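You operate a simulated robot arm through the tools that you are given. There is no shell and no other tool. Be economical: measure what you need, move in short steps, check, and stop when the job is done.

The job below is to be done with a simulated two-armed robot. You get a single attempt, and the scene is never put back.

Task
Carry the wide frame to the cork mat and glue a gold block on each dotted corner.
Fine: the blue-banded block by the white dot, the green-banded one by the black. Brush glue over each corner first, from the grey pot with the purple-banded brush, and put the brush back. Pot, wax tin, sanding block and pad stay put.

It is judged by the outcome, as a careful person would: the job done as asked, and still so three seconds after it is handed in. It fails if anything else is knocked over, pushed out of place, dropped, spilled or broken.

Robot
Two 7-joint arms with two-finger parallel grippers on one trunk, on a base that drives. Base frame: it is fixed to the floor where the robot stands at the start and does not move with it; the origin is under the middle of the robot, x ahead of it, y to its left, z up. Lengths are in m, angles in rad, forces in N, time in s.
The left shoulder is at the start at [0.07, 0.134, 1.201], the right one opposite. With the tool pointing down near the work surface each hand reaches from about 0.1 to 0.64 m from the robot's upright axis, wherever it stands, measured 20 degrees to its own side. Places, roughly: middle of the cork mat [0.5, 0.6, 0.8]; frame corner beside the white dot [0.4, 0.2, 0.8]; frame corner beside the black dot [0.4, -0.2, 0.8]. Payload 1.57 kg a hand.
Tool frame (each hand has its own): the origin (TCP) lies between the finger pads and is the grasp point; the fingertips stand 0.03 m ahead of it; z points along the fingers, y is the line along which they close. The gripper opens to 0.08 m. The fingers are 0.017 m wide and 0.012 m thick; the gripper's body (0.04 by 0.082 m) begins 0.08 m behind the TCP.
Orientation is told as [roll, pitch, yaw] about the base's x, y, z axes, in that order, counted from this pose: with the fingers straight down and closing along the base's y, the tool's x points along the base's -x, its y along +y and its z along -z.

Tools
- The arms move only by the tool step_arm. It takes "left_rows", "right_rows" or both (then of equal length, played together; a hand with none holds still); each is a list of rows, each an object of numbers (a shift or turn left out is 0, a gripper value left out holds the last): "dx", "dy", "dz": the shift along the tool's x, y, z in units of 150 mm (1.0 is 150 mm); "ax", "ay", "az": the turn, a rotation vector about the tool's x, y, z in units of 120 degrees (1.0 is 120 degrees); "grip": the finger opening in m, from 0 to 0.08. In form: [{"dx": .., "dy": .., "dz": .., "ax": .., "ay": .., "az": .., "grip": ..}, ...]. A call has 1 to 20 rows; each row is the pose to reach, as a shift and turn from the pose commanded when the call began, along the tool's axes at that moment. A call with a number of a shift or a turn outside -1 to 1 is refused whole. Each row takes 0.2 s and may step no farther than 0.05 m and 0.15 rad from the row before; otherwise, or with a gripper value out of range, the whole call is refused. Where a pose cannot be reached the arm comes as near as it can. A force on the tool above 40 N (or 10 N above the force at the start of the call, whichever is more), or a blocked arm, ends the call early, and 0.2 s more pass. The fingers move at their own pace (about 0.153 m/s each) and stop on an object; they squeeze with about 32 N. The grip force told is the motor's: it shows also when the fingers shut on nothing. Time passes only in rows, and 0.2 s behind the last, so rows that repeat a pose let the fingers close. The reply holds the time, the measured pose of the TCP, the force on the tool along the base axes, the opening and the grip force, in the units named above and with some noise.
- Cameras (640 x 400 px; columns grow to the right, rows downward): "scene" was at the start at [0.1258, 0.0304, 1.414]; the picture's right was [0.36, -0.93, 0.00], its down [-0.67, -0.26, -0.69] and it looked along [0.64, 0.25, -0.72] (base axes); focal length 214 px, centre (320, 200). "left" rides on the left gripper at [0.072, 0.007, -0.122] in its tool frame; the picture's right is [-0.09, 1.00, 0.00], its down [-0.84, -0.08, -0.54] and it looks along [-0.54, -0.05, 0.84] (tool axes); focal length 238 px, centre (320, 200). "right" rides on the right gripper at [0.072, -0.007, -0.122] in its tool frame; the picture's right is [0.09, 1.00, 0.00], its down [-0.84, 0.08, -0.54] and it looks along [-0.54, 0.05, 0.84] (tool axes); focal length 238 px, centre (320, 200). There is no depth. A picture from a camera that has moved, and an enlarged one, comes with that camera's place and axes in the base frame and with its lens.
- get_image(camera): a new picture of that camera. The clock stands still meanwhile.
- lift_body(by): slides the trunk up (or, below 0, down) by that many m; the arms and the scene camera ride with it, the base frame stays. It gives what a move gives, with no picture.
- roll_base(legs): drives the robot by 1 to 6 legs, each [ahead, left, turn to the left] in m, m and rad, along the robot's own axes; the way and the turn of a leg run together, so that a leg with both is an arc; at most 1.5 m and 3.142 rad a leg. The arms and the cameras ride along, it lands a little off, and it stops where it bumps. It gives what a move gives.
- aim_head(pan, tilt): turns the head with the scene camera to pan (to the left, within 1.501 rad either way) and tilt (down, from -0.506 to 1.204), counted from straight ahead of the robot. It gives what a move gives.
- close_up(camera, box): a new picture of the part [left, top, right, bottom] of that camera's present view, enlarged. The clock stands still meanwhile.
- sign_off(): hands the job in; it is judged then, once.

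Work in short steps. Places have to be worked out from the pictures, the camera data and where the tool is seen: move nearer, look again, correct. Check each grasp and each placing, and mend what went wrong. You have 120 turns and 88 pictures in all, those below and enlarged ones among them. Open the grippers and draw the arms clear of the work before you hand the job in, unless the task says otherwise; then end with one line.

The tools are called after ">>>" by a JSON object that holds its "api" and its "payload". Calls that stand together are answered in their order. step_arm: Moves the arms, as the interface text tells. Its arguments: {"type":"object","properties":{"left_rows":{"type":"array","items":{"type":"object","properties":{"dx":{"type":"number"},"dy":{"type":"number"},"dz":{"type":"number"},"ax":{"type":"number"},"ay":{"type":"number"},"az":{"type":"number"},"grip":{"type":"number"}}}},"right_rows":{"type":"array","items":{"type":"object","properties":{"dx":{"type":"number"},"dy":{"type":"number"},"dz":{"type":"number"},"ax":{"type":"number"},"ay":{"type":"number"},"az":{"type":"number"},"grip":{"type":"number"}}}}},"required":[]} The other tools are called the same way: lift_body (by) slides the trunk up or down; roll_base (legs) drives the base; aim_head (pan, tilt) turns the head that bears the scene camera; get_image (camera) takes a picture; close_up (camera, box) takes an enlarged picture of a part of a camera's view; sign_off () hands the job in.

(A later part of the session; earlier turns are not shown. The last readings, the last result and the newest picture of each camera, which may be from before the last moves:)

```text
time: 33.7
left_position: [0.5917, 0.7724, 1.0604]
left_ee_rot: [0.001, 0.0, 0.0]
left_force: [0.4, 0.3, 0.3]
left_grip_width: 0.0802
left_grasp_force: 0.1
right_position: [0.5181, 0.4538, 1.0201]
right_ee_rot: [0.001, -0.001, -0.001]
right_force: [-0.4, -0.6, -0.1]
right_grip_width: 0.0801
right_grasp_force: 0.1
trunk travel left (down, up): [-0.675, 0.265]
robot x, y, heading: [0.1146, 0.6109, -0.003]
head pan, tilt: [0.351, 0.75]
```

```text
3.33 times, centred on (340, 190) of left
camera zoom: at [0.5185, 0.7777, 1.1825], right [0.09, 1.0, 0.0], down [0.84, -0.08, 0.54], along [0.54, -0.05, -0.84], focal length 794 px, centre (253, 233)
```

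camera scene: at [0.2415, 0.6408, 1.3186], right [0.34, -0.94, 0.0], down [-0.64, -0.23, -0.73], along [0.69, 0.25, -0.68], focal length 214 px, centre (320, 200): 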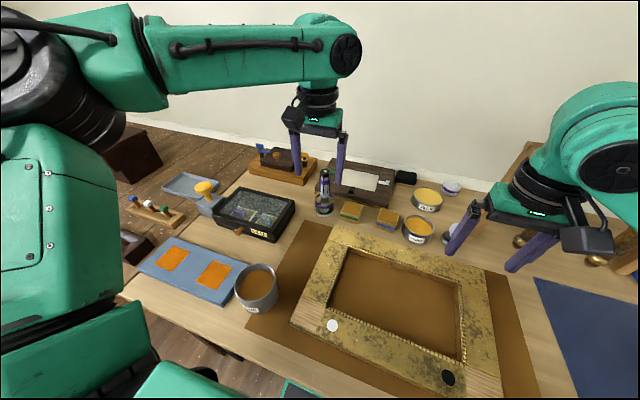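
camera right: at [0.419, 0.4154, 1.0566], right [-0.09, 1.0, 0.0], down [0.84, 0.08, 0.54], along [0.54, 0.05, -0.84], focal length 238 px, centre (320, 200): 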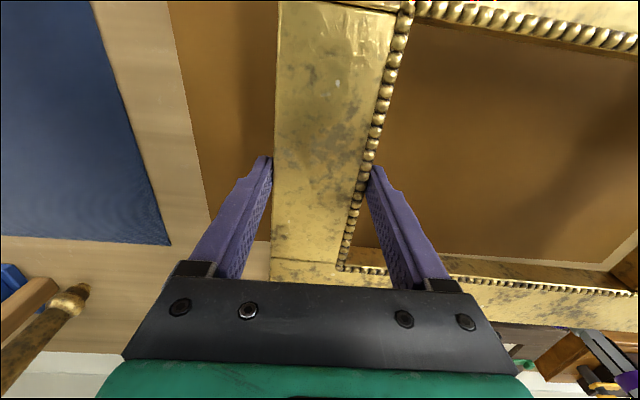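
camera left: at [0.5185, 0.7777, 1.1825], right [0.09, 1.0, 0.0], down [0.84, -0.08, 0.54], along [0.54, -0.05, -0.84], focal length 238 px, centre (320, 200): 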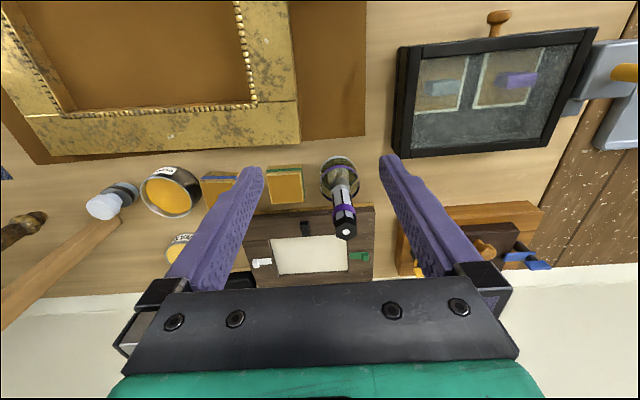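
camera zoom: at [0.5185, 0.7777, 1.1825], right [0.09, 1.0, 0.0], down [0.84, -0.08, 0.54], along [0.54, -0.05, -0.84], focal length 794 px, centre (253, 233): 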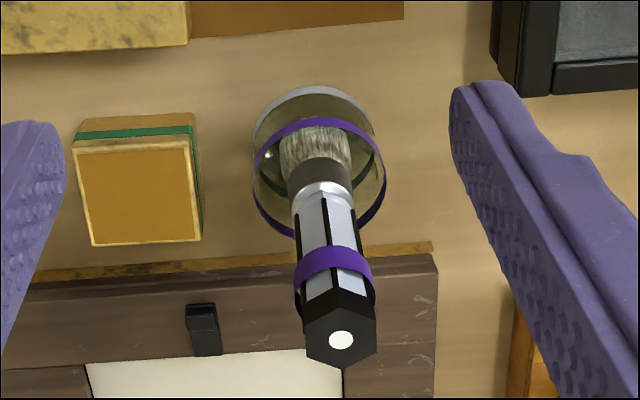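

Two views agree: the brush is upright at [0.691,0.790], handle z 0.90–0.983, in a jar with its rim at ≈0.873. I move the left hand over it at the present height.

>>> {"api": "step_arm", "payload": {"left_rows": [{"dx": -0.2, "dy": 0.04}, {"dx": -0.4, "dy": 0.08}, {"dx": -0.6, "dy": 0.11}, {"dx": -0.66, "dy": 0.115}]}}

>>> {"api": "get_image", "payload": {"camera": "left"}}

```text
time: 34.7
left_position: [0.6533, 0.8039, 1.0494]
left_ee_rot: [0.0, -0.002, 0.001]
left_force: [-0.3, 0.6, -1.0]
left_grip_width: 0.0799
left_grasp_force: 0.1
left hand out of reach, approached as far as the arm can: row 2, 3, 4
right_position: [0.5202, 0.4541, 1.0191]
right_ee_rot: [0.001, -0.001, -0.001]
right_force: [-0.5, -0.1, -0.7]
right_grip_width: 0.08
right_grasp_force: 0.1
trunk travel left (down, up): [-0.675, 0.265]
robot x, y, heading: [0.1153, 0.6098, 0.001]
head pan, tilt: [0.351, 0.75]
```

```text
56 pictures are left
camera left: at [0.5808, 0.8109, 1.1714], right [0.09, 1.0, 0.0], down [0.84, -0.08, 0.54], along [0.54, -0.05, -0.84], focal length 238 px, centre (320, 200)
```

left: 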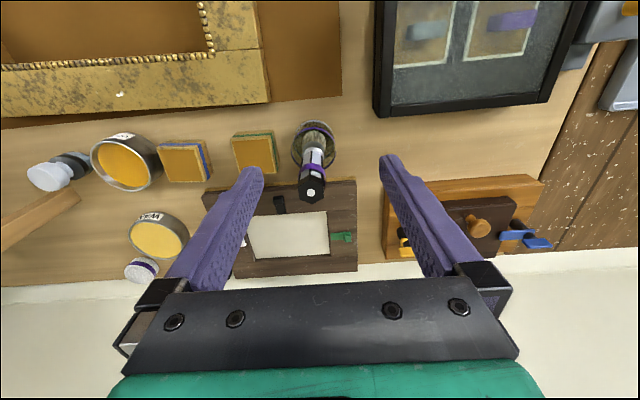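

The reach fails at this height; geometry suggests a higher shoulder gives more reach here. I raise the trunk 0.1 m and try again.

>>> {"api": "lift_body", "payload": {"by": 0.1}}

>>> {"api": "step_arm", "payload": {"left_rows": [{"dx": 0, "dy": 0, "dz": 0.2}, {"dx": 0, "dy": -0.09, "dz": 0.5}, {"dx": -0.1, "dy": -0.09, "dz": 0.7}, {"dx": -0.253, "dy": -0.09, "dz": 0.75}]}}

>>> {"api": "get_image", "payload": {"camera": "left"}}

```text
time: 36.0
left_position: [0.6519, 0.8049, 1.1507]
left_ee_rot: [-0.001, -0.003, 0.0]
left_force: [0.2, 0.3, -0.1]
left_grip_width: 0.08
left_grasp_force: 0.1
right_position: [0.5195, 0.4536, 1.1201]
right_ee_rot: [-0.001, 0.001, 0.0]
right_force: [0.4, -0.4, 0.3]
right_grip_width: 0.0798
right_grasp_force: 0.1
trunk travel left (down, up): [-0.775, 0.165]
robot x, y, heading: [0.1106, 0.6096, 0.001]
head pan, tilt: [0.351, 0.75]
```

```text
time: 37.0
left_position: [0.6614, 0.8015, 1.0441]
left_ee_rot: [-0.002, -0.004, 0.0]
left_force: [0.4, 0.4, -0.5]
left_grip_width: 0.0798
left_grasp_force: 0.0
left hand out of reach, approached as far as the arm can: row 3, 4
right_position: [0.5183, 0.4545, 1.1198]
right_ee_rot: [-0.001, 0.001, -0.002]
right_force: [-0.3, 0.4, 0.8]
right_grip_width: 0.08
right_grasp_force: 0.0
trunk travel left (down, up): [-0.775, 0.165]
robot x, y, heading: [0.1101, 0.6087, 0.001]
head pan, tilt: [0.351, 0.75]
```

```text
55 pictures are left
camera left: at [0.5886, 0.8087, 1.1644], right [0.09, 1.0, 0.0], down [0.83, -0.08, 0.55], along [0.54, -0.05, -0.84], focal length 238 px, centre (320, 200)
```

left: 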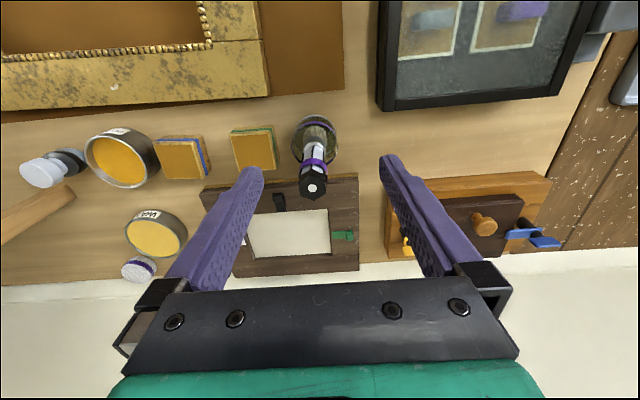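

Still about 3 cm short, so I tilt the tool 20° (fingers leaning forward) in place, which brings the wrist back and extends reach.

>>> {"api": "step_arm", "payload": {"left_rows": [{"ay": -0.056}, {"ay": -0.112}, {"ay": -0.167}]}}

```text
time: 37.8
left_position: [0.6594, 0.8012, 1.0427]
left_ee_rot: [-0.003, -0.353, 0.001]
left_force: [0.3, 0.5, 0.0]
left_grip_width: 0.08
left_grasp_force: 0.0
right_position: [0.5182, 0.4549, 1.1198]
right_ee_rot: [-0.002, -0.003, -0.001]
right_force: [0.2, 0.3, -0.2]
right_grip_width: 0.0798
right_grasp_force: 0.1
trunk travel left (down, up): [-0.775, 0.165]
robot x, y, heading: [0.113, 0.6112, -0.001]
head pan, tilt: [0.351, 0.75]
```

Tilt achieved. Now I move 32 mm forward and 11 mm right so the fingers straddle the handle from above.

>>> {"api": "step_arm", "payload": {"left_rows": [{"dx": -0.1, "dy": -0.04, "dz": 0.037}, {"dx": -0.2, "dy": -0.073, "dz": 0.074}]}}

>>> {"api": "get_image", "payload": {"camera": "left"}}

>>> {"api": "close_up", "payload": {"camera": "scene", "box": [260, 100, 420, 230]}}

```text
time: 38.4
left_position: [0.6918, 0.7885, 1.0423]
left_ee_rot: [-0.002, -0.351, 0.0]
left_force: [-1.3, -0.3, -0.2]
left_grip_width: 0.0802
left_grasp_force: 0.1
right_position: [0.5191, 0.4544, 1.1191]
right_ee_rot: [0.001, 0.0, -0.002]
right_force: [0.3, 0.0, 0.0]
right_grip_width: 0.0802
right_grasp_force: 0.1
trunk travel left (down, up): [-0.775, 0.165]
robot x, y, heading: [0.1152, 0.6134, -0.001]
head pan, tilt: [0.351, 0.75]
```

```text
54 pictures are left
camera left: at [0.5827, 0.7951, 1.1314], right [0.09, 1.0, 0.03], down [0.6, -0.08, 0.8], along [0.8, -0.05, -0.6], focal length 238 px, centre (320, 200)
```

left: 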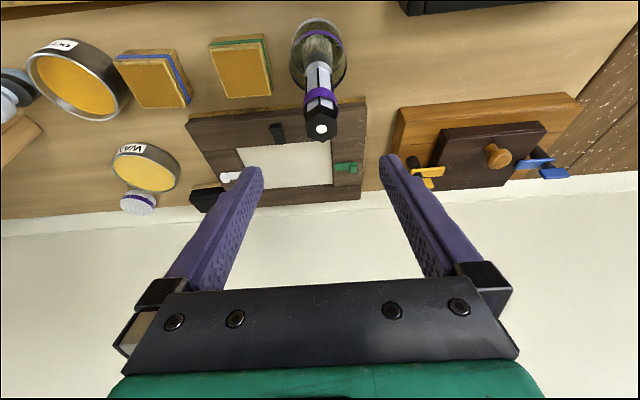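

```text
3.08 times, centred on (340, 165) of scene
camera zoom: at [0.2427, 0.6402, 1.4185], right [0.34, -0.94, 0.0], down [-0.64, -0.23, -0.73], along [0.69, 0.25, -0.68], focal length 660 px, centre (258, 308)
```

zoom: 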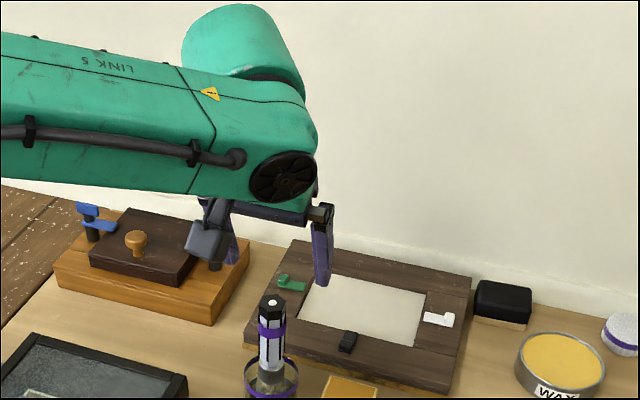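

The handle top computes to [0.693,0.791], right under the TCP. I lower straight down 95 mm to the handle, fingers open.

>>> {"api": "step_arm", "payload": {"left_rows": [{"dx": 0.075, "dy": 0.013, "dz": 0.197}, {"dx": 0.15, "dy": 0.013, "dz": 0.394}, {"dx": 0.225, "dy": 0.013, "dz": 0.592}]}}

>>> {"api": "get_image", "payload": {"camera": "left"}}

```text
time: 39.2
left_position: [0.6922, 0.7929, 0.9466]
left_ee_rot: [0.0, -0.351, -0.001]
left_force: [-0.7, 0.2, -1.2]
left_grip_width: 0.0798
left_grasp_force: 0.1
right_position: [0.5199, 0.4549, 1.1203]
right_ee_rot: [0.001, -0.002, -0.002]
right_force: [-0.3, -0.5, -0.6]
right_grip_width: 0.0801
right_grasp_force: 0.1
trunk travel left (down, up): [-0.775, 0.165]
robot x, y, heading: [0.1087, 0.6087, -0.002]
head pan, tilt: [0.351, 0.75]
```

```text
52 pictures are left
camera left: at [0.5815, 0.799, 1.0352], right [0.09, 1.0, 0.03], down [0.6, -0.08, 0.8], along [0.8, -0.05, -0.6], focal length 238 px, centre (320, 200)
```

left: 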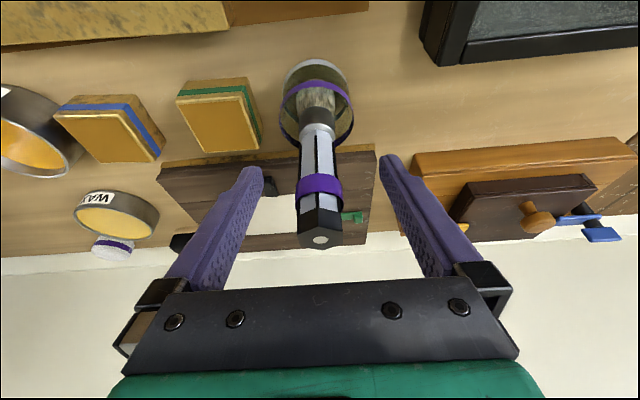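

The handle is centred between the fingers. I close on it.

>>> {"api": "step_arm", "payload": {"left_rows": [{"dy": -0.01, "grip": 0.05}, {"dy": -0.01, "grip": 0.03}, {"dy": -0.01, "grip": 0.01}, {"dy": -0.01, "grip": 0.01}]}}

```text
time: 40.2
left_position: [0.6909, 0.7916, 0.947]
left_ee_rot: [-0.002, -0.351, -0.002]
left_force: [1.1, -0.5, -0.3]
left_grip_width: 0.023
left_grasp_force: 32.1
right_position: [0.5189, 0.4546, 1.1193]
right_ee_rot: [0.001, 0.0, -0.001]
right_force: [-0.9, 0.2, -1.3]
right_grip_width: 0.0799
right_grasp_force: 0.1
trunk travel left (down, up): [-0.775, 0.165]
robot x, y, heading: [0.1154, 0.6121, -0.001]
head pan, tilt: [0.351, 0.75]
```

Held at 23 mm width. I lift it straight up 0.12 m out of the jar; the return pose is TCP [0.691,0.792,0.947].

>>> {"api": "step_arm", "payload": {"left_rows": [{"dx": -0.03, "dz": -0.08}, {"dx": -0.092, "dz": -0.25}, {"dx": -0.184, "dz": -0.5}, {"dx": -0.277, "dz": -0.75}]}}

>>> {"api": "get_image", "payload": {"camera": "scene"}}

>>> {"api": "get_image", "payload": {"camera": "left"}}

```text
time: 41.2
left_position: [0.6896, 0.7895, 1.0689]
left_ee_rot: [-0.002, -0.35, 0.001]
left_force: [-0.2, -0.5, 0.0]
left_grip_width: 0.0236
left_grasp_force: 31.5
right_position: [0.518, 0.4544, 1.1196]
right_ee_rot: [-0.001, -0.003, -0.001]
right_force: [-0.3, 0.4, 0.9]
right_grip_width: 0.0799
right_grasp_force: 0.0
trunk travel left (down, up): [-0.775, 0.165]
robot x, y, heading: [0.1132, 0.6105, 0.002]
head pan, tilt: [0.351, 0.75]
```

```text
51 pictures are left
camera scene: at [0.2409, 0.6406, 1.4187], right [0.34, -0.94, 0.0], down [-0.64, -0.23, -0.73], along [0.69, 0.25, -0.68], focal length 214 px, centre (320, 200)
```

scene: 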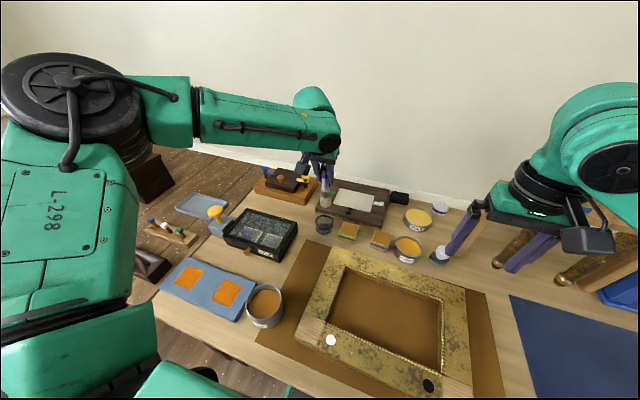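

```text
50 pictures are left
camera left: at [0.5795, 0.7964, 1.158], right [0.09, 1.0, 0.03], down [0.6, -0.08, 0.8], along [0.8, -0.05, -0.6], focal length 238 px, centre (320, 200)
```

left: 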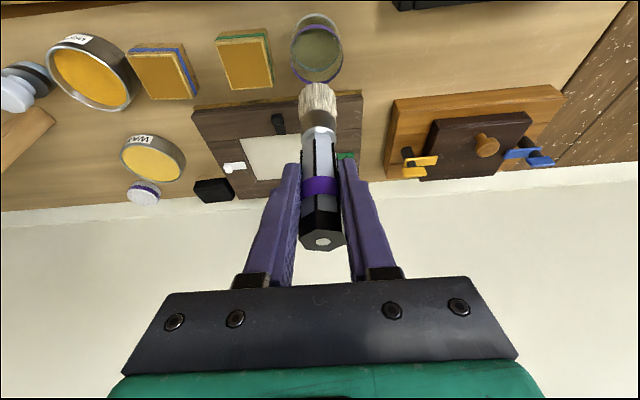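

The brush is out of the jar with the tip ≈0.118 m below the TCP. I back the base 0.1 m for comfortable reach to the pot at ≈[0.40,0.838].

>>> {"api": "roll_base", "payload": {"legs": [[-0.1, 0.0, 0.0]]}}

```text
time: 42.4
left_position: [0.592, 0.7908, 1.0658]
left_ee_rot: [-0.001, -0.35, 0.0]
left_force: [0.1, -0.1, -1.3]
left_grip_width: 0.0235
left_grasp_force: 31.8
right_position: [0.4203, 0.4536, 1.1189]
right_ee_rot: [0.0, 0.001, -0.005]
right_force: [0.3, 1.0, 0.0]
right_grip_width: 0.0802
right_grasp_force: 0.0
trunk travel left (down, up): [-0.775, 0.165]
robot x, y, heading: [0.0109, 0.6122, -0.0]
head pan, tilt: [0.351, 0.75]
```

I carry the brush toward the pot at the same height.

>>> {"api": "step_arm", "payload": {"left_rows": [{"dx": 0.235, "dy": 0.08, "dz": -0.086}, {"dx": 0.47, "dy": 0.16, "dz": -0.172}, {"dx": 0.7, "dy": 0.24, "dz": -0.257}, {"dx": 0.938, "dy": 0.313, "dz": -0.343}]}}

>>> {"api": "get_image", "payload": {"camera": "left"}}

>>> {"api": "get_image", "payload": {"camera": "scene"}}

```text
time: 43.4
left_position: [0.4376, 0.8382, 1.0672]
left_ee_rot: [-0.003, -0.354, 0.001]
left_force: [0.3, 0.3, -0.4]
left_grip_width: 0.0232
left_grasp_force: 32.4
right_position: [0.4168, 0.4544, 1.1199]
right_ee_rot: [-0.002, -0.001, -0.002]
right_force: [-0.2, -0.3, 0.0]
right_grip_width: 0.0803
right_grasp_force: 0.0
trunk travel left (down, up): [-0.775, 0.165]
robot x, y, heading: [0.0145, 0.6086, 0.0]
head pan, tilt: [0.351, 0.75]
```

```text
49 pictures are left
camera left: at [0.3287, 0.8443, 1.1566], right [0.09, 1.0, 0.03], down [0.6, -0.08, 0.8], along [0.8, -0.05, -0.6], focal length 238 px, centre (320, 200)
```

left: 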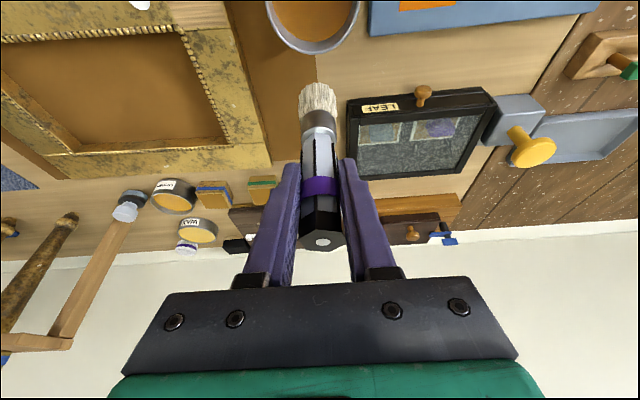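

```text
48 pictures are left
camera scene: at [0.1396, 0.6427, 1.4188], right [0.34, -0.94, 0.0], down [-0.64, -0.23, -0.73], along [0.69, 0.25, -0.68], focal length 214 px, centre (320, 200)
```

scene: 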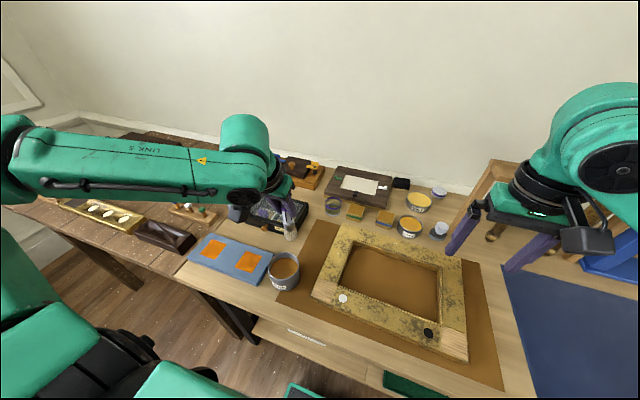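

Both views put the pot's centre at ≈[0.394,0.838], rim z≈0.89. I go over it and dip until the bristle tip is at ≈0.855.

>>> {"api": "step_arm", "payload": {"left_rows": [{"dx": 0.273, "dz": -0.1}, {"dx": 0.273, "dz": -0.1}, {"dx": 0.346, "dz": 0.1}, {"dx": 0.419, "dz": 0.3}, {"dx": 0.483, "dz": 0.475}]}}

>>> {"api": "get_image", "payload": {"camera": "left"}}

>>> {"api": "close_up", "payload": {"camera": "scene", "box": [205, 190, 365, 310]}}

```text
time: 44.6
left_position: [0.4253, 0.8386, 1.0062]
left_ee_rot: [0.0, -0.358, -0.003]
left_force: [-1.1, 2.8, 22.4]
left_grip_width: 0.0232
left_grasp_force: 31.8
left hand out of reach, approached as far as the arm can: row 1, 2, 3, 4, 5
right_position: [0.4165, 0.4543, 1.121]
right_ee_rot: [0.0, -0.003, -0.004]
right_force: [0.4, -0.2, -0.3]
right_grip_width: 0.08
right_grasp_force: 0.1
trunk travel left (down, up): [-0.775, 0.165]
robot x, y, heading: [0.0122, 0.6123, -0.004]
head pan, tilt: [0.351, 0.75]
```

```text
47 pictures are left
camera left: at [0.3152, 0.845, 1.0937], right [0.09, 1.0, 0.03], down [0.59, -0.08, 0.8], along [0.8, -0.05, -0.6], focal length 238 px, centre (320, 200)
```

left: 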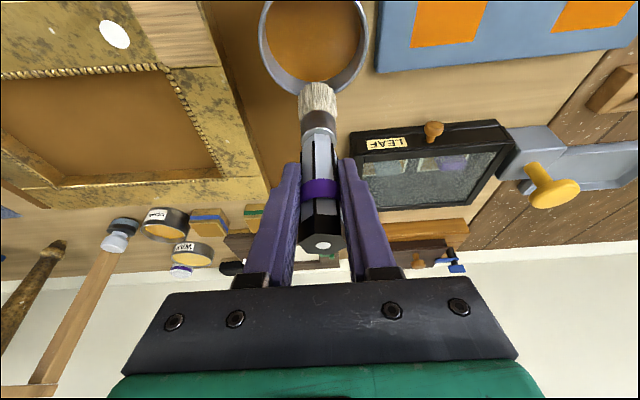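

```text
3.33 times, centred on (285, 250) of scene
camera zoom: at [0.1379, 0.6403, 1.4194], right [0.34, -0.94, 0.0], down [-0.64, -0.23, -0.73], along [0.69, 0.25, -0.68], focal length 715 px, centre (437, 33)
```

zoom: 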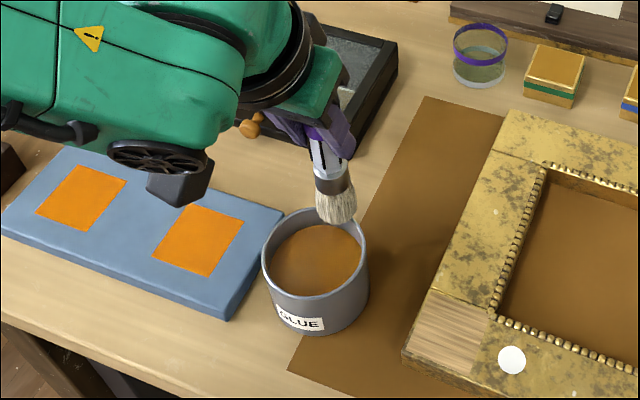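

The arm hit its near limit and the bristles are pressing on the pot's back rim (22 N up). I raise straight up right away.

>>> {"api": "step_arm", "payload": {"left_rows": [{"dx": -0.05, "dz": -0.13}, {"dx": -0.1, "dz": -0.26}, {"dx": -0.16, "dz": -0.42}]}}

>>> {"api": "get_image", "payload": {"camera": "left"}}

```text
time: 45.4
left_position: [0.4267, 0.8388, 1.0714]
left_ee_rot: [-0.002, -0.35, -0.002]
left_force: [0.1, -0.1, -1.1]
left_grip_width: 0.0233
left_grasp_force: 31.8
right_position: [0.418, 0.4543, 1.1192]
right_ee_rot: [0.0, 0.0, -0.003]
right_force: [-0.4, -0.2, 0.0]
right_grip_width: 0.0801
right_grasp_force: 0.0
trunk travel left (down, up): [-0.775, 0.165]
robot x, y, heading: [0.0146, 0.6084, -0.001]
head pan, tilt: [0.351, 0.75]
```

```text
45 pictures are left
camera left: at [0.3176, 0.8447, 1.1603], right [0.09, 1.0, 0.03], down [0.6, -0.08, 0.8], along [0.8, -0.05, -0.6], focal length 238 px, centre (320, 200)
```

left: 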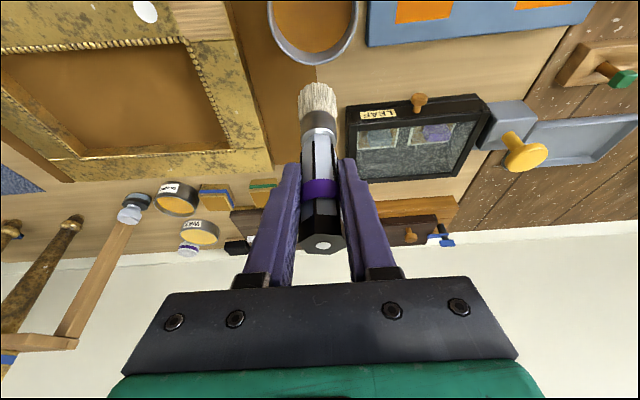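

Free again, and the pot did not move. I drive the base back 0.14 m (brush passes well above the pot), so the pot lies further out in the arm's range.

>>> {"api": "roll_base", "payload": {"legs": [[-0.14, 0.0, 0.0]]}}

```text
time: 46.7
left_position: [0.2912, 0.8392, 1.0691]
left_ee_rot: [-0.002, -0.35, 0.0]
left_force: [0.5, -0.3, -1.1]
left_grip_width: 0.0232
left_grasp_force: 32.3
right_position: [0.2814, 0.4534, 1.118]
right_ee_rot: [0.0, 0.0, -0.001]
right_force: [0.7, -0.2, -0.4]
right_grip_width: 0.0801
right_grasp_force: 0.0
trunk travel left (down, up): [-0.775, 0.165]
robot x, y, heading: [-0.1278, 0.6134, 0.002]
head pan, tilt: [0.351, 0.75]
```

I move the brush forward 0.103 m over the pot centre and look.

>>> {"api": "step_arm", "payload": {"left_rows": [{"dx": -0.22, "dz": 0.08}, {"dx": -0.43, "dz": 0.16}, {"dx": -0.644, "dz": 0.236}]}}

>>> {"api": "get_image", "payload": {"camera": "left"}}

```text
time: 47.5
left_position: [0.3915, 0.8391, 1.0713]
left_ee_rot: [-0.002, -0.351, 0.0]
left_force: [-0.4, -0.1, -0.8]
left_grip_width: 0.0233
left_grasp_force: 31.2
right_position: [0.2801, 0.4548, 1.1191]
right_ee_rot: [0.0, 0.001, -0.003]
right_force: [-0.4, -0.4, -0.1]
right_grip_width: 0.08
right_grasp_force: 0.2
trunk travel left (down, up): [-0.775, 0.165]
robot x, y, heading: [-0.127, 0.6097, 0.0]
head pan, tilt: [0.351, 0.75]
```

```text
44 pictures are left
camera left: at [0.282, 0.8455, 1.1595], right [0.09, 1.0, 0.03], down [0.6, -0.08, 0.8], along [0.8, -0.05, -0.6], focal length 238 px, centre (320, 200)
```

left: 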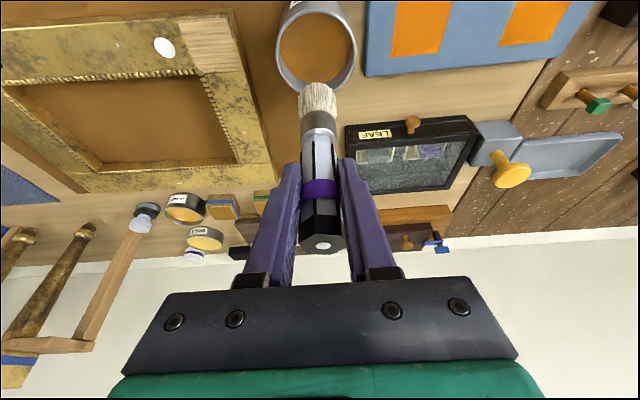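

The pot centre computes to ≈[0.388,0.840], under the brush. I lower the tip 0.1 m into the glue.

>>> {"api": "step_arm", "payload": {"left_rows": [{"dx": 0.059, "dz": 0.161}, {"dx": 0.118, "dz": 0.322}, {"dx": 0.177, "dz": 0.483}, {"dx": 0.22, "dz": 0.6}]}}

>>> {"api": "close_up", "payload": {"camera": "left", "box": [240, 0, 440, 125]}}

```text
time: 48.5
left_position: [0.391, 0.8391, 0.9796]
left_ee_rot: [-0.002, -0.36, 0.0]
left_force: [2.1, 1.7, 14.6]
left_grip_width: 0.0234
left_grasp_force: 32.0
right_position: [0.277, 0.4538, 1.1209]
right_ee_rot: [0.002, -0.003, -0.001]
right_force: [-0.5, 0.2, -0.3]
right_grip_width: 0.0796
right_grasp_force: 0.0
trunk travel left (down, up): [-0.775, 0.165]
robot x, y, heading: [-0.1264, 0.6092, -0.001]
head pan, tilt: [0.351, 0.75]
```

```text
3.20 times, centred on (340, 62) of left
camera zoom: at [0.2807, 0.8446, 1.0673], right [0.09, 1.0, 0.03], down [0.59, -0.08, 0.8], along [0.8, -0.05, -0.6], focal length 763 px, centre (256, 640)
```

zoom: 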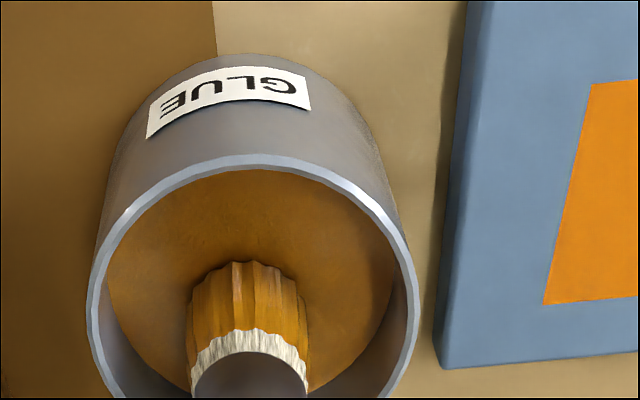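

The bristles are coated with glue. I lift out and carry the brush over the white-dot corner patch (≈[0.379,0.717]).

>>> {"api": "step_arm", "payload": {"left_rows": [{"dx": -0.076, "dz": -0.209}, {"dx": -0.153, "dz": -0.418}, {"dx": -0.229, "dz": -0.627}, {"dx": -0.229, "dz": -0.627}, {"dx": -0.204, "dy": -0.27, "dz": -0.636}, {"dx": -0.18, "dy": -0.54, "dz": -0.645}, {"dx": -0.154, "dy": -0.81, "dz": -0.654}]}}

>>> {"api": "get_image", "payload": {"camera": "left"}}

```text
time: 50.1
left_position: [0.378, 0.7185, 1.0754]
left_ee_rot: [0.002, -0.349, 0.001]
left_force: [0.2, -0.5, -0.4]
left_grip_width: 0.0231
left_grasp_force: 32.2
right_position: [0.2809, 0.4547, 1.1194]
right_ee_rot: [0.001, 0.003, -0.003]
right_force: [0.3, 0.9, -0.5]
right_grip_width: 0.0799
right_grasp_force: 0.1
trunk travel left (down, up): [-0.775, 0.165]
robot x, y, heading: [-0.1284, 0.6133, -0.002]
head pan, tilt: [0.351, 0.75]
```

```text
42 pictures are left
camera left: at [0.2681, 0.7242, 1.1646], right [0.09, 1.0, 0.03], down [0.6, -0.08, 0.8], along [0.8, -0.05, -0.6], focal length 238 px, centre (320, 200)
```

left: 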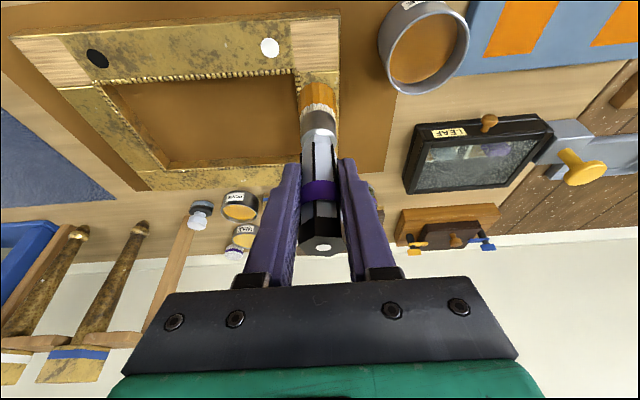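

The tip is over the white-dot patch ([0.377,0.719]). I lower to about 10 mm above it, then creep until contact.

>>> {"api": "step_arm", "payload": {"left_rows": [{"dx": 0.065, "dz": 0.177}, {"dx": 0.13, "dz": 0.354}, {"dx": 0.194, "dz": 0.531}, {"dx": 0.206, "dz": 0.562}, {"dx": 0.217, "dz": 0.593}, {"dx": 0.228, "dz": 0.624}]}}

>>> {"api": "get_image", "payload": {"camera": "left"}}

```text
time: 51.5
left_position: [0.3796, 0.7181, 0.975]
left_ee_rot: [-0.001, -0.349, 0.0]
left_force: [0.8, 0.7, -0.3]
left_grip_width: 0.0228
left_grasp_force: 32.3
right_position: [0.28, 0.4553, 1.119]
right_ee_rot: [0.0, 0.001, -0.004]
right_force: [-0.3, -0.4, -0.2]
right_grip_width: 0.08
right_grasp_force: 0.1
trunk travel left (down, up): [-0.775, 0.165]
robot x, y, heading: [-0.1255, 0.6114, -0.001]
head pan, tilt: [0.351, 0.75]
```

```text
41 pictures are left
camera left: at [0.2696, 0.7243, 1.0646], right [0.09, 1.0, 0.03], down [0.6, -0.08, 0.8], along [0.8, -0.05, -0.6], focal length 238 px, centre (320, 200)
```

left: 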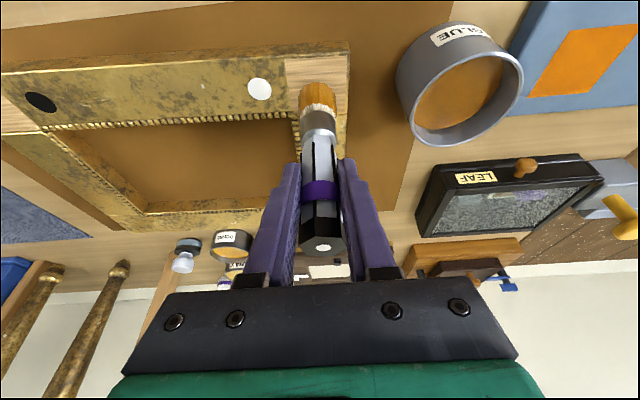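

Not touching yet at TCP 0.975. I creep down 4 mm per row, 16 mm in all.

>>> {"api": "step_arm", "payload": {"left_rows": [{"dx": 0.009, "dz": 0.025}, {"dx": 0.018, "dz": 0.05}, {"dx": 0.027, "dz": 0.075}, {"dx": 0.036, "dz": 0.1}]}}

```text
time: 52.5
left_position: [0.3789, 0.7174, 0.9629]
left_ee_rot: [0.0, -0.357, 0.001]
left_force: [-0.6, 1.2, 9.0]
left_grip_width: 0.0232
left_grasp_force: 32.0
right_position: [0.2778, 0.4546, 1.1212]
right_ee_rot: [0.0, -0.001, -0.001]
right_force: [0.2, 0.6, 0.2]
right_grip_width: 0.0801
right_grasp_force: 0.1
trunk travel left (down, up): [-0.775, 0.165]
robot x, y, heading: [-0.1299, 0.6113, 0.005]
head pan, tilt: [0.351, 0.75]
```

Contact at TCP z≈0.963 with 9 N. I sweep the brush over the patch in a ±15 mm pattern, easing the pressure by 1.5 mm.

>>> {"api": "step_arm", "payload": {"left_rows": [{"dx": -0.003, "dz": -0.009}, {"dx": -0.097, "dy": 0.1, "dz": 0.025}, {"dx": -0.097, "dy": 0, "dz": 0.025}, {"dx": -0.097, "dy": -0.1, "dz": 0.025}, {"dx": -0.003, "dy": -0.1, "dz": -0.009}, {"dx": -0.003, "dy": 0, "dz": -0.009}, {"dx": -0.003, "dy": 0.1, "dz": -0.009}, {"dx": 0.091, "dy": 0.1, "dz": -0.043}, {"dx": 0.091, "dy": 0, "dz": -0.043}, {"dx": 0.091, "dy": -0.1, "dz": -0.043}, {"dx": -0.003, "dy": 0, "dz": -0.009}]}}

>>> {"api": "step_arm", "payload": {"left_rows": [{"dx": -0.076, "dz": -0.209}, {"dx": -0.153, "dz": -0.418}, {"dx": -0.229, "dz": -0.627}]}}

>>> {"api": "get_image", "payload": {"camera": "left"}}

>>> {"api": "get_image", "payload": {"camera": "scene"}}

```text
time: 54.9
left_position: [0.3789, 0.7169, 0.9632]
left_ee_rot: [-0.002, -0.35, 0.001]
left_force: [-0.8, -0.9, 4.8]
left_grip_width: 0.0232
left_grasp_force: 32.2
left hand out of reach, approached as far as the arm can: row 4
right_position: [0.2788, 0.4541, 1.1193]
right_ee_rot: [0.0, 0.0, -0.005]
right_force: [-0.1, 0.5, -0.3]
right_grip_width: 0.0799
right_grasp_force: 0.2
trunk travel left (down, up): [-0.775, 0.165]
robot x, y, heading: [-0.1276, 0.6115, -0.001]
head pan, tilt: [0.351, 0.75]
```

```text
time: 55.7
left_position: [0.3793, 0.7187, 1.0619]
left_ee_rot: [-0.001, -0.351, 0.001]
left_force: [-0.8, -0.9, 0.5]
left_grip_width: 0.023
left_grasp_force: 32.3
right_position: [0.2789, 0.4542, 1.119]
right_ee_rot: [-0.001, 0.001, -0.002]
right_force: [0.0, -0.1, 0.3]
right_grip_width: 0.0802
right_grasp_force: 0.1
trunk travel left (down, up): [-0.775, 0.165]
robot x, y, heading: [-0.1268, 0.6133, -0.0]
head pan, tilt: [0.351, 0.75]
```

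```text
40 pictures are left
camera left: at [0.2695, 0.724, 1.1521], right [0.09, 1.0, 0.03], down [0.6, -0.08, 0.8], along [0.8, -0.05, -0.6], focal length 238 px, centre (320, 200)
```

left: 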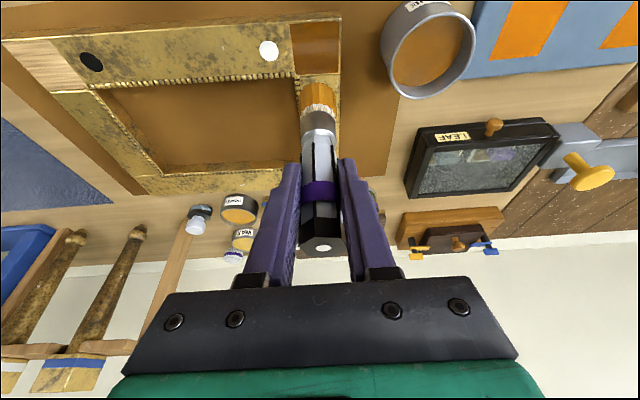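

```text
39 pictures are left
camera scene: at [0.0021, 0.6411, 1.4186], right [0.34, -0.94, 0.0], down [-0.64, -0.23, -0.73], along [0.69, 0.25, -0.68], focal length 214 px, centre (320, 200)
```

scene: 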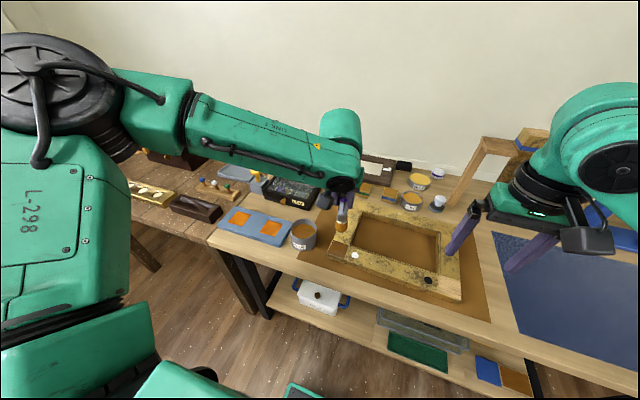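

The white-dot corner is fully coated and the frame is unmoved; bristles still look loaded. I drive right 0.32 m to bring the brush over the black-dot corner (≈[0.373,0.398]).

>>> {"api": "roll_base", "payload": {"legs": [[0.0, -0.32, 0.0]]}}

>>> {"api": "get_image", "payload": {"camera": "left"}}

```text
time: 57.8
left_position: [0.3802, 0.3981, 1.0624]
left_ee_rot: [-0.004, -0.353, -0.003]
left_force: [-0.9, 0.1, -0.3]
left_grip_width: 0.0231
left_grasp_force: 31.8
right_position: [0.278, 0.1336, 1.1196]
right_ee_rot: [-0.002, 0.0, -0.008]
right_force: [0.2, 0.4, 0.2]
right_grip_width: 0.08
right_grasp_force: 0.2
trunk travel left (down, up): [-0.775, 0.165]
robot x, y, heading: [-0.1278, 0.295, -0.006]
head pan, tilt: [0.351, 0.75]
```

```text
38 pictures are left
camera left: at [0.2698, 0.4052, 1.1515], right [0.09, 1.0, 0.03], down [0.6, -0.08, 0.8], along [0.8, -0.05, -0.6], focal length 238 px, centre (320, 200)
```

left: 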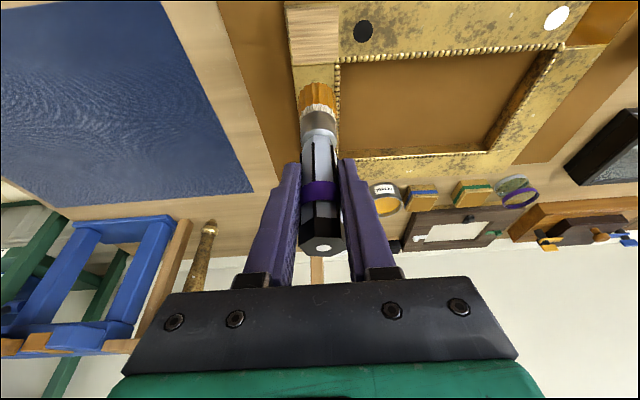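

The black-dot patch centre computes to [0.368,0.401]. I move 12 mm back and lower onto it.

>>> {"api": "step_arm", "payload": {"left_rows": [{"dx": 0.075, "dy": 0.013, "dz": -0.027}, {"dx": 0.15, "dy": 0.013, "dz": 0.178}, {"dx": 0.22, "dy": 0.013, "dz": 0.37}, {"dx": 0.28, "dy": 0.013, "dz": 0.534}, {"dx": 0.29, "dy": 0.013, "dz": 0.56}, {"dx": 0.304, "dy": 0.013, "dz": 0.6}]}}

```text
time: 59.2
left_position: [0.369, 0.3982, 0.9632]
left_ee_rot: [-0.001, -0.352, -0.005]
left_force: [-0.2, -1.3, 0.6]
left_grip_width: 0.0232
left_grasp_force: 32.5
right_position: [0.2776, 0.1344, 1.12]
right_ee_rot: [-0.001, 0.0, -0.008]
right_force: [1.1, 0.0, 0.6]
right_grip_width: 0.0801
right_grasp_force: 0.0
trunk travel left (down, up): [-0.775, 0.165]
robot x, y, heading: [-0.1246, 0.2897, -0.002]
head pan, tilt: [0.351, 0.75]
```

Just at contact. I press 2.5 mm further and sweep the same ±15 mm pattern.

>>> {"api": "step_arm", "payload": {"left_rows": [{"dx": 0.006, "dz": 0.016}, {"dx": -0.088, "dy": 0.1, "dz": 0.05}, {"dx": -0.088, "dy": 0, "dz": 0.05}, {"dx": -0.088, "dy": -0.1, "dz": 0.05}, {"dx": 0.006, "dy": -0.1, "dz": 0.016}, {"dx": 0.006, "dy": 0, "dz": 0.016}, {"dx": 0.006, "dy": 0.1, "dz": 0.016}, {"dx": 0.1, "dy": 0.1, "dz": -0.018}, {"dx": 0.1, "dy": 0, "dz": -0.018}, {"dx": 0.1, "dy": -0.1, "dz": -0.018}, {"dx": 0.006, "dy": 0, "dz": 0.016}]}}

>>> {"api": "step_arm", "payload": {"left_rows": [{"dx": -0.076, "dz": -0.209}, {"dx": -0.153, "dz": -0.418}, {"dx": -0.229, "dz": -0.627}]}}

>>> {"api": "get_image", "payload": {"camera": "left"}}

```text
time: 61.6
left_position: [0.3658, 0.3969, 0.96]
left_ee_rot: [-0.002, -0.353, -0.005]
left_force: [-4.3, -3.3, 13.6]
left_grip_width: 0.0233
left_grasp_force: 31.8
right_position: [0.2752, 0.1333, 1.1196]
right_ee_rot: [0.002, -0.001, -0.007]
right_force: [-0.2, 0.1, 0.7]
right_grip_width: 0.08
right_grasp_force: 0.0
trunk travel left (down, up): [-0.775, 0.165]
robot x, y, heading: [-0.1265, 0.2942, -0.003]
head pan, tilt: [0.351, 0.75]
```

```text
time: 62.4
left_position: [0.3687, 0.3987, 1.06]
left_ee_rot: [-0.001, -0.351, -0.003]
left_force: [-0.3, 0.7, -0.1]
left_grip_width: 0.0234
left_grasp_force: 31.9
right_position: [0.2791, 0.1348, 1.1191]
right_ee_rot: [0.0, 0.001, -0.007]
right_force: [-0.8, 0.2, -0.9]
right_grip_width: 0.08
right_grasp_force: 0.2
trunk travel left (down, up): [-0.775, 0.165]
robot x, y, heading: [-0.1281, 0.2929, -0.007]
head pan, tilt: [0.351, 0.75]
```

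```text
37 pictures are left
camera left: at [0.2594, 0.4045, 1.1489], right [0.09, 1.0, 0.03], down [0.6, -0.08, 0.8], along [0.79, -0.05, -0.6], focal length 238 px, centre (320, 200)
```

left: 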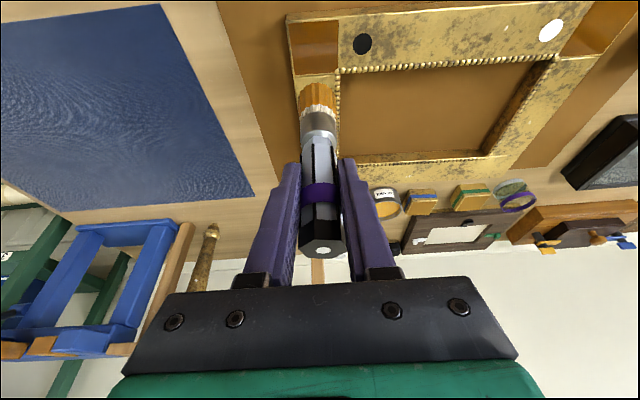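

Both corners are coated. I drive back left and ahead to bring the brush near its jar again.

>>> {"api": "roll_base", "payload": {"legs": [[0.0, 0.32, 0.004], [0.235, 0.0, 0.0]]}}

```text
time: 65.9
left_position: [0.6031, 0.7336, 1.061]
left_ee_rot: [-0.002, -0.352, 0.009]
left_force: [-0.1, 0.4, -0.5]
left_grip_width: 0.0233
left_grasp_force: 31.9
right_position: [0.515, 0.4686, 1.1206]
right_ee_rot: [0.001, -0.002, 0.005]
right_force: [0.4, 0.0, 0.1]
right_grip_width: 0.08
right_grasp_force: 0.0
trunk travel left (down, up): [-0.775, 0.165]
robot x, y, heading: [0.1103, 0.6191, 0.005]
head pan, tilt: [0.351, 0.75]
```

I move the brush over the jar and check alignment.

>>> {"api": "step_arm", "payload": {"left_rows": [{"dx": -0.187, "dy": 0.127, "dz": 0.057}, {"dx": -0.375, "dy": 0.254, "dz": 0.113}, {"dx": -0.562, "dy": 0.38, "dz": 0.17}]}}

>>> {"api": "get_image", "payload": {"camera": "left"}}

>>> {"api": "close_up", "payload": {"camera": "scene", "box": [260, 130, 400, 240]}}

```text
time: 66.7
left_position: [0.6939, 0.7917, 1.0627]
left_ee_rot: [-0.003, -0.35, 0.009]
left_force: [0.3, 0.1, -0.7]
left_grip_width: 0.0232
left_grasp_force: 32.2
right_position: [0.5178, 0.4694, 1.1189]
right_ee_rot: [-0.002, 0.003, 0.006]
right_force: [-0.2, 0.4, -0.8]
right_grip_width: 0.0801
right_grasp_force: 0.1
trunk travel left (down, up): [-0.775, 0.165]
robot x, y, heading: [0.1078, 0.6225, 0.008]
head pan, tilt: [0.351, 0.75]
```

```text
36 pictures are left
camera left: at [0.5826, 0.7966, 1.1526], right [0.08, 1.0, 0.03], down [0.6, -0.07, 0.8], along [0.8, -0.04, -0.6], focal length 238 px, centre (320, 200)
```

left: 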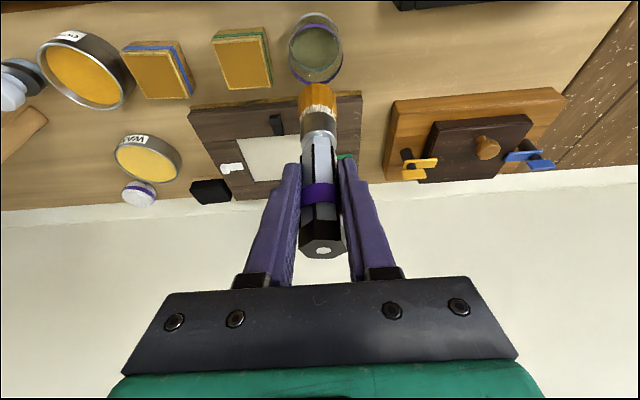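

```text
3.64 times, centred on (330, 185) of scene
camera zoom: at [0.2392, 0.653, 1.4184], right [0.35, -0.94, 0.0], down [-0.64, -0.24, -0.73], along [0.68, 0.26, -0.68], focal length 780 px, centre (284, 254)
```

zoom: 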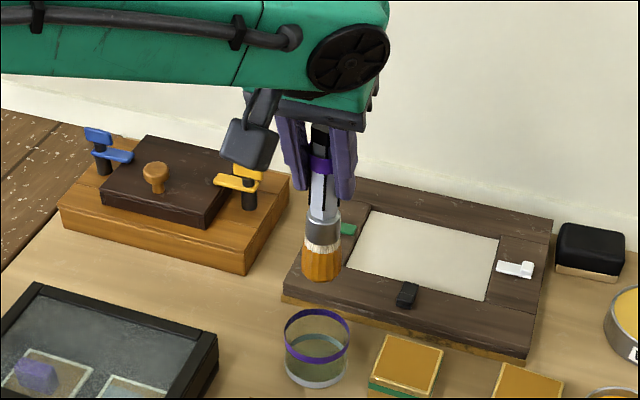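

The jar is where it was ([0.690,0.790]) and the brush hangs right over it. I lower to just above the seat.

>>> {"api": "step_arm", "payload": {"left_rows": [{"dx": 0.017, "dy": -0.007, "dz": -0.006}, {"dx": 0.08, "dy": -0.007, "dz": 0.166}, {"dx": 0.142, "dy": -0.007, "dz": 0.338}, {"dx": 0.205, "dy": -0.007, "dz": 0.51}, {"dx": 0.26, "dy": -0.007, "dz": 0.663}]}}

>>> {"api": "get_image", "payload": {"camera": "left"}}

```text
time: 67.9
left_position: [0.6863, 0.791, 0.9575]
left_ee_rot: [-0.004, -0.352, 0.011]
left_force: [0.4, -0.8, -0.8]
left_grip_width: 0.0231
left_grasp_force: 32.2
left hand out of reach, approached as far as the arm can: row 5
right_position: [0.516, 0.4686, 1.1201]
right_ee_rot: [0.0, 0.0, 0.006]
right_force: [-0.3, 0.3, 0.3]
right_grip_width: 0.0799
right_grasp_force: 0.0
trunk travel left (down, up): [-0.775, 0.165]
robot x, y, heading: [0.1141, 0.6233, 0.012]
head pan, tilt: [0.351, 0.75]
```

```text
34 pictures are left
camera left: at [0.576, 0.7967, 1.0469], right [0.08, 1.0, 0.03], down [0.6, -0.07, 0.8], along [0.8, -0.04, -0.6], focal length 238 px, centre (320, 200)
```

left: 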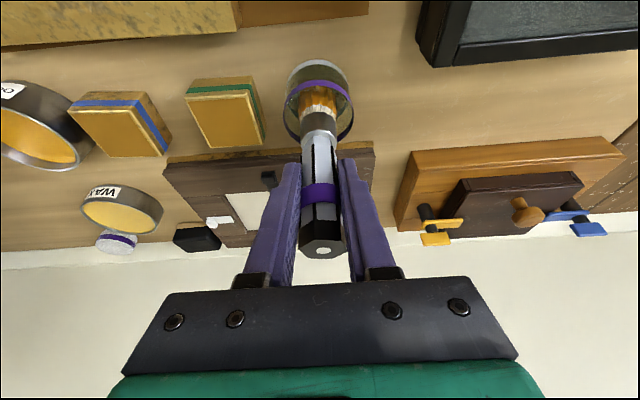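

The bristles are inside the jar. I creep down 13 mm to seat it.

>>> {"api": "step_arm", "payload": {"left_rows": [{"dx": 0.012, "dz": 0.025}, {"dx": 0.022, "dz": 0.05}, {"dx": 0.032, "dz": 0.077}]}}

```text
time: 68.7
left_position: [0.682, 0.7927, 0.9492]
left_ee_rot: [-0.003, -0.353, 0.009]
left_force: [0.0, 0.3, -0.3]
left_grip_width: 0.0232
left_grasp_force: 32.1
left hand out of reach, approached as far as the arm can: row 3
right_position: [0.5159, 0.4685, 1.1193]
right_ee_rot: [-0.002, 0.001, 0.006]
right_force: [0.2, 0.4, 0.0]
right_grip_width: 0.0801
right_grasp_force: 0.0
trunk travel left (down, up): [-0.775, 0.165]
robot x, y, heading: [0.1065, 0.6244, 0.013]
head pan, tilt: [0.351, 0.75]
```

The arm drifts back 8 mm at its limit, so I use the base (8 mm ahead) and then the trunk to seat the brush.

>>> {"api": "roll_base", "payload": {"legs": [[0.008, 0.0, -0.008]]}}

>>> {"api": "get_image", "payload": {"camera": "left"}}

```text
time: 69.6
left_position: [0.6878, 0.7879, 0.9478]
left_ee_rot: [-0.002, -0.354, 0.0]
left_force: [-0.9, -0.7, -0.8]
left_grip_width: 0.0231
left_grasp_force: 31.7
right_position: [0.5189, 0.4645, 1.1193]
right_ee_rot: [0.0, 0.001, -0.004]
right_force: [0.1, 0.7, -0.4]
right_grip_width: 0.08
right_grasp_force: 0.1
trunk travel left (down, up): [-0.775, 0.165]
robot x, y, heading: [0.1118, 0.6179, 0.001]
head pan, tilt: [0.351, 0.75]
stopped in leg 1: the robot was blocked; the commanded pose is now the measured one
```

```text
33 pictures are left
camera left: at [0.5778, 0.795, 1.0373], right [0.09, 1.0, 0.03], down [0.6, -0.08, 0.8], along [0.8, -0.05, -0.6], focal length 238 px, centre (320, 200)
```

left: 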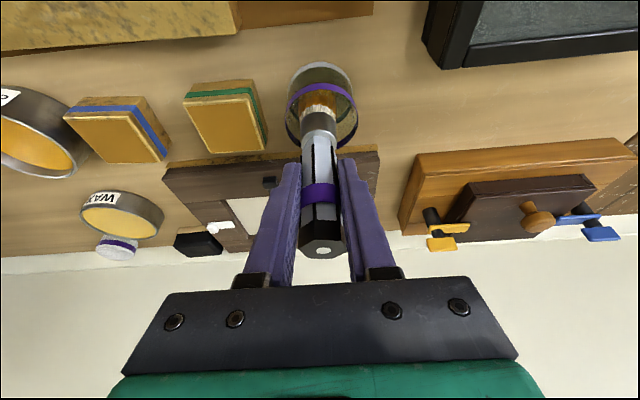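

Well centred now. I lower with the trunk by 5 mm.

>>> {"api": "lift_body", "payload": {"by": -0.005}}

```text
time: 70.1
left_position: [0.6887, 0.7885, 0.9439]
left_ee_rot: [-0.002, -0.353, 0.0]
left_force: [-0.5, 0.1, -0.9]
left_grip_width: 0.0231
left_grasp_force: 31.8
right_position: [0.5194, 0.465, 1.1155]
right_ee_rot: [0.001, 0.001, -0.002]
right_force: [0.1, -0.2, -0.1]
right_grip_width: 0.08
right_grasp_force: 0.1
trunk travel left (down, up): [-0.77, 0.17]
robot x, y, heading: [0.1115, 0.6238, 0.0]
head pan, tilt: [0.351, 0.75]
```

No contact yet; another 5 mm.

>>> {"api": "lift_body", "payload": {"by": -0.005}}

```text
time: 70.7
left_position: [0.6878, 0.789, 0.9414]
left_ee_rot: [-0.001, -0.36, 0.0]
left_force: [1.0, 1.4, 12.1]
left_grip_width: 0.0232
left_grasp_force: 32.2
right_position: [0.5177, 0.4655, 1.1109]
right_ee_rot: [0.001, -0.001, -0.004]
right_force: [-0.4, 0.1, 0.4]
right_grip_width: 0.0801
right_grasp_force: 0.0
trunk travel left (down, up): [-0.765, 0.175]
robot x, y, heading: [0.11, 0.6234, 0.003]
head pan, tilt: [0.351, 0.75]
```

Seated (12 N). I relieve 1 mm, open, and rise straight up.

>>> {"api": "lift_body", "payload": {"by": 0.001}}

>>> {"api": "step_arm", "payload": {"left_rows": [{"grip": 0.035}, {"grip": 0.06}, {"grip": 0.08}, {"grip": 0.08}]}}

>>> {"api": "get_image", "payload": {"camera": "left"}}

```text
time: 71.2
left_position: [0.6871, 0.7887, 0.9421]
left_ee_rot: [-0.004, -0.357, 0.001]
left_force: [4.3, 1.3, 12.3]
left_grip_width: 0.0229
left_grasp_force: 32.6
right_position: [0.5173, 0.465, 1.1112]
right_ee_rot: [0.0, -0.002, -0.003]
right_force: [-0.7, 0.4, -0.2]
right_grip_width: 0.08
right_grasp_force: 0.1
trunk travel left (down, up): [-0.766, 0.174]
robot x, y, heading: [0.1136, 0.623, -0.001]
head pan, tilt: [0.351, 0.75]
```

```text
time: 72.2
left_position: [0.6871, 0.7887, 0.9389]
left_ee_rot: [-0.002, -0.353, -0.001]
left_force: [-0.1, -0.4, -0.4]
left_grip_width: 0.08
left_grasp_force: 0.1
right_position: [0.5202, 0.4653, 1.1113]
right_ee_rot: [0.0, 0.0, -0.003]
right_force: [-0.5, -0.2, 0.2]
right_grip_width: 0.0803
right_grasp_force: 0.1
trunk travel left (down, up): [-0.766, 0.174]
robot x, y, heading: [0.1109, 0.6217, -0.001]
head pan, tilt: [0.351, 0.75]
```

```text
32 pictures are left
camera left: at [0.5775, 0.7949, 1.0284], right [0.09, 1.0, 0.03], down [0.6, -0.08, 0.8], along [0.8, -0.05, -0.6], focal length 238 px, centre (320, 200)
```

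left: 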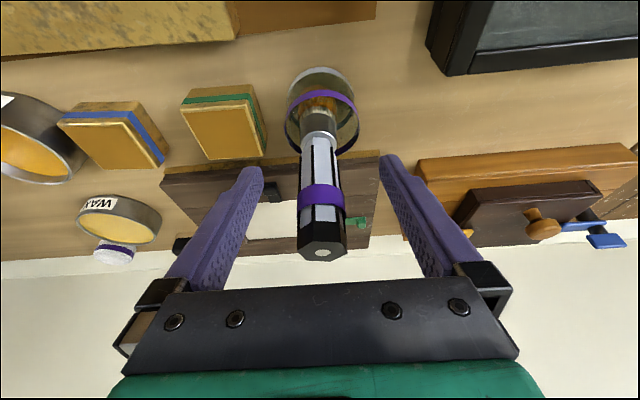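

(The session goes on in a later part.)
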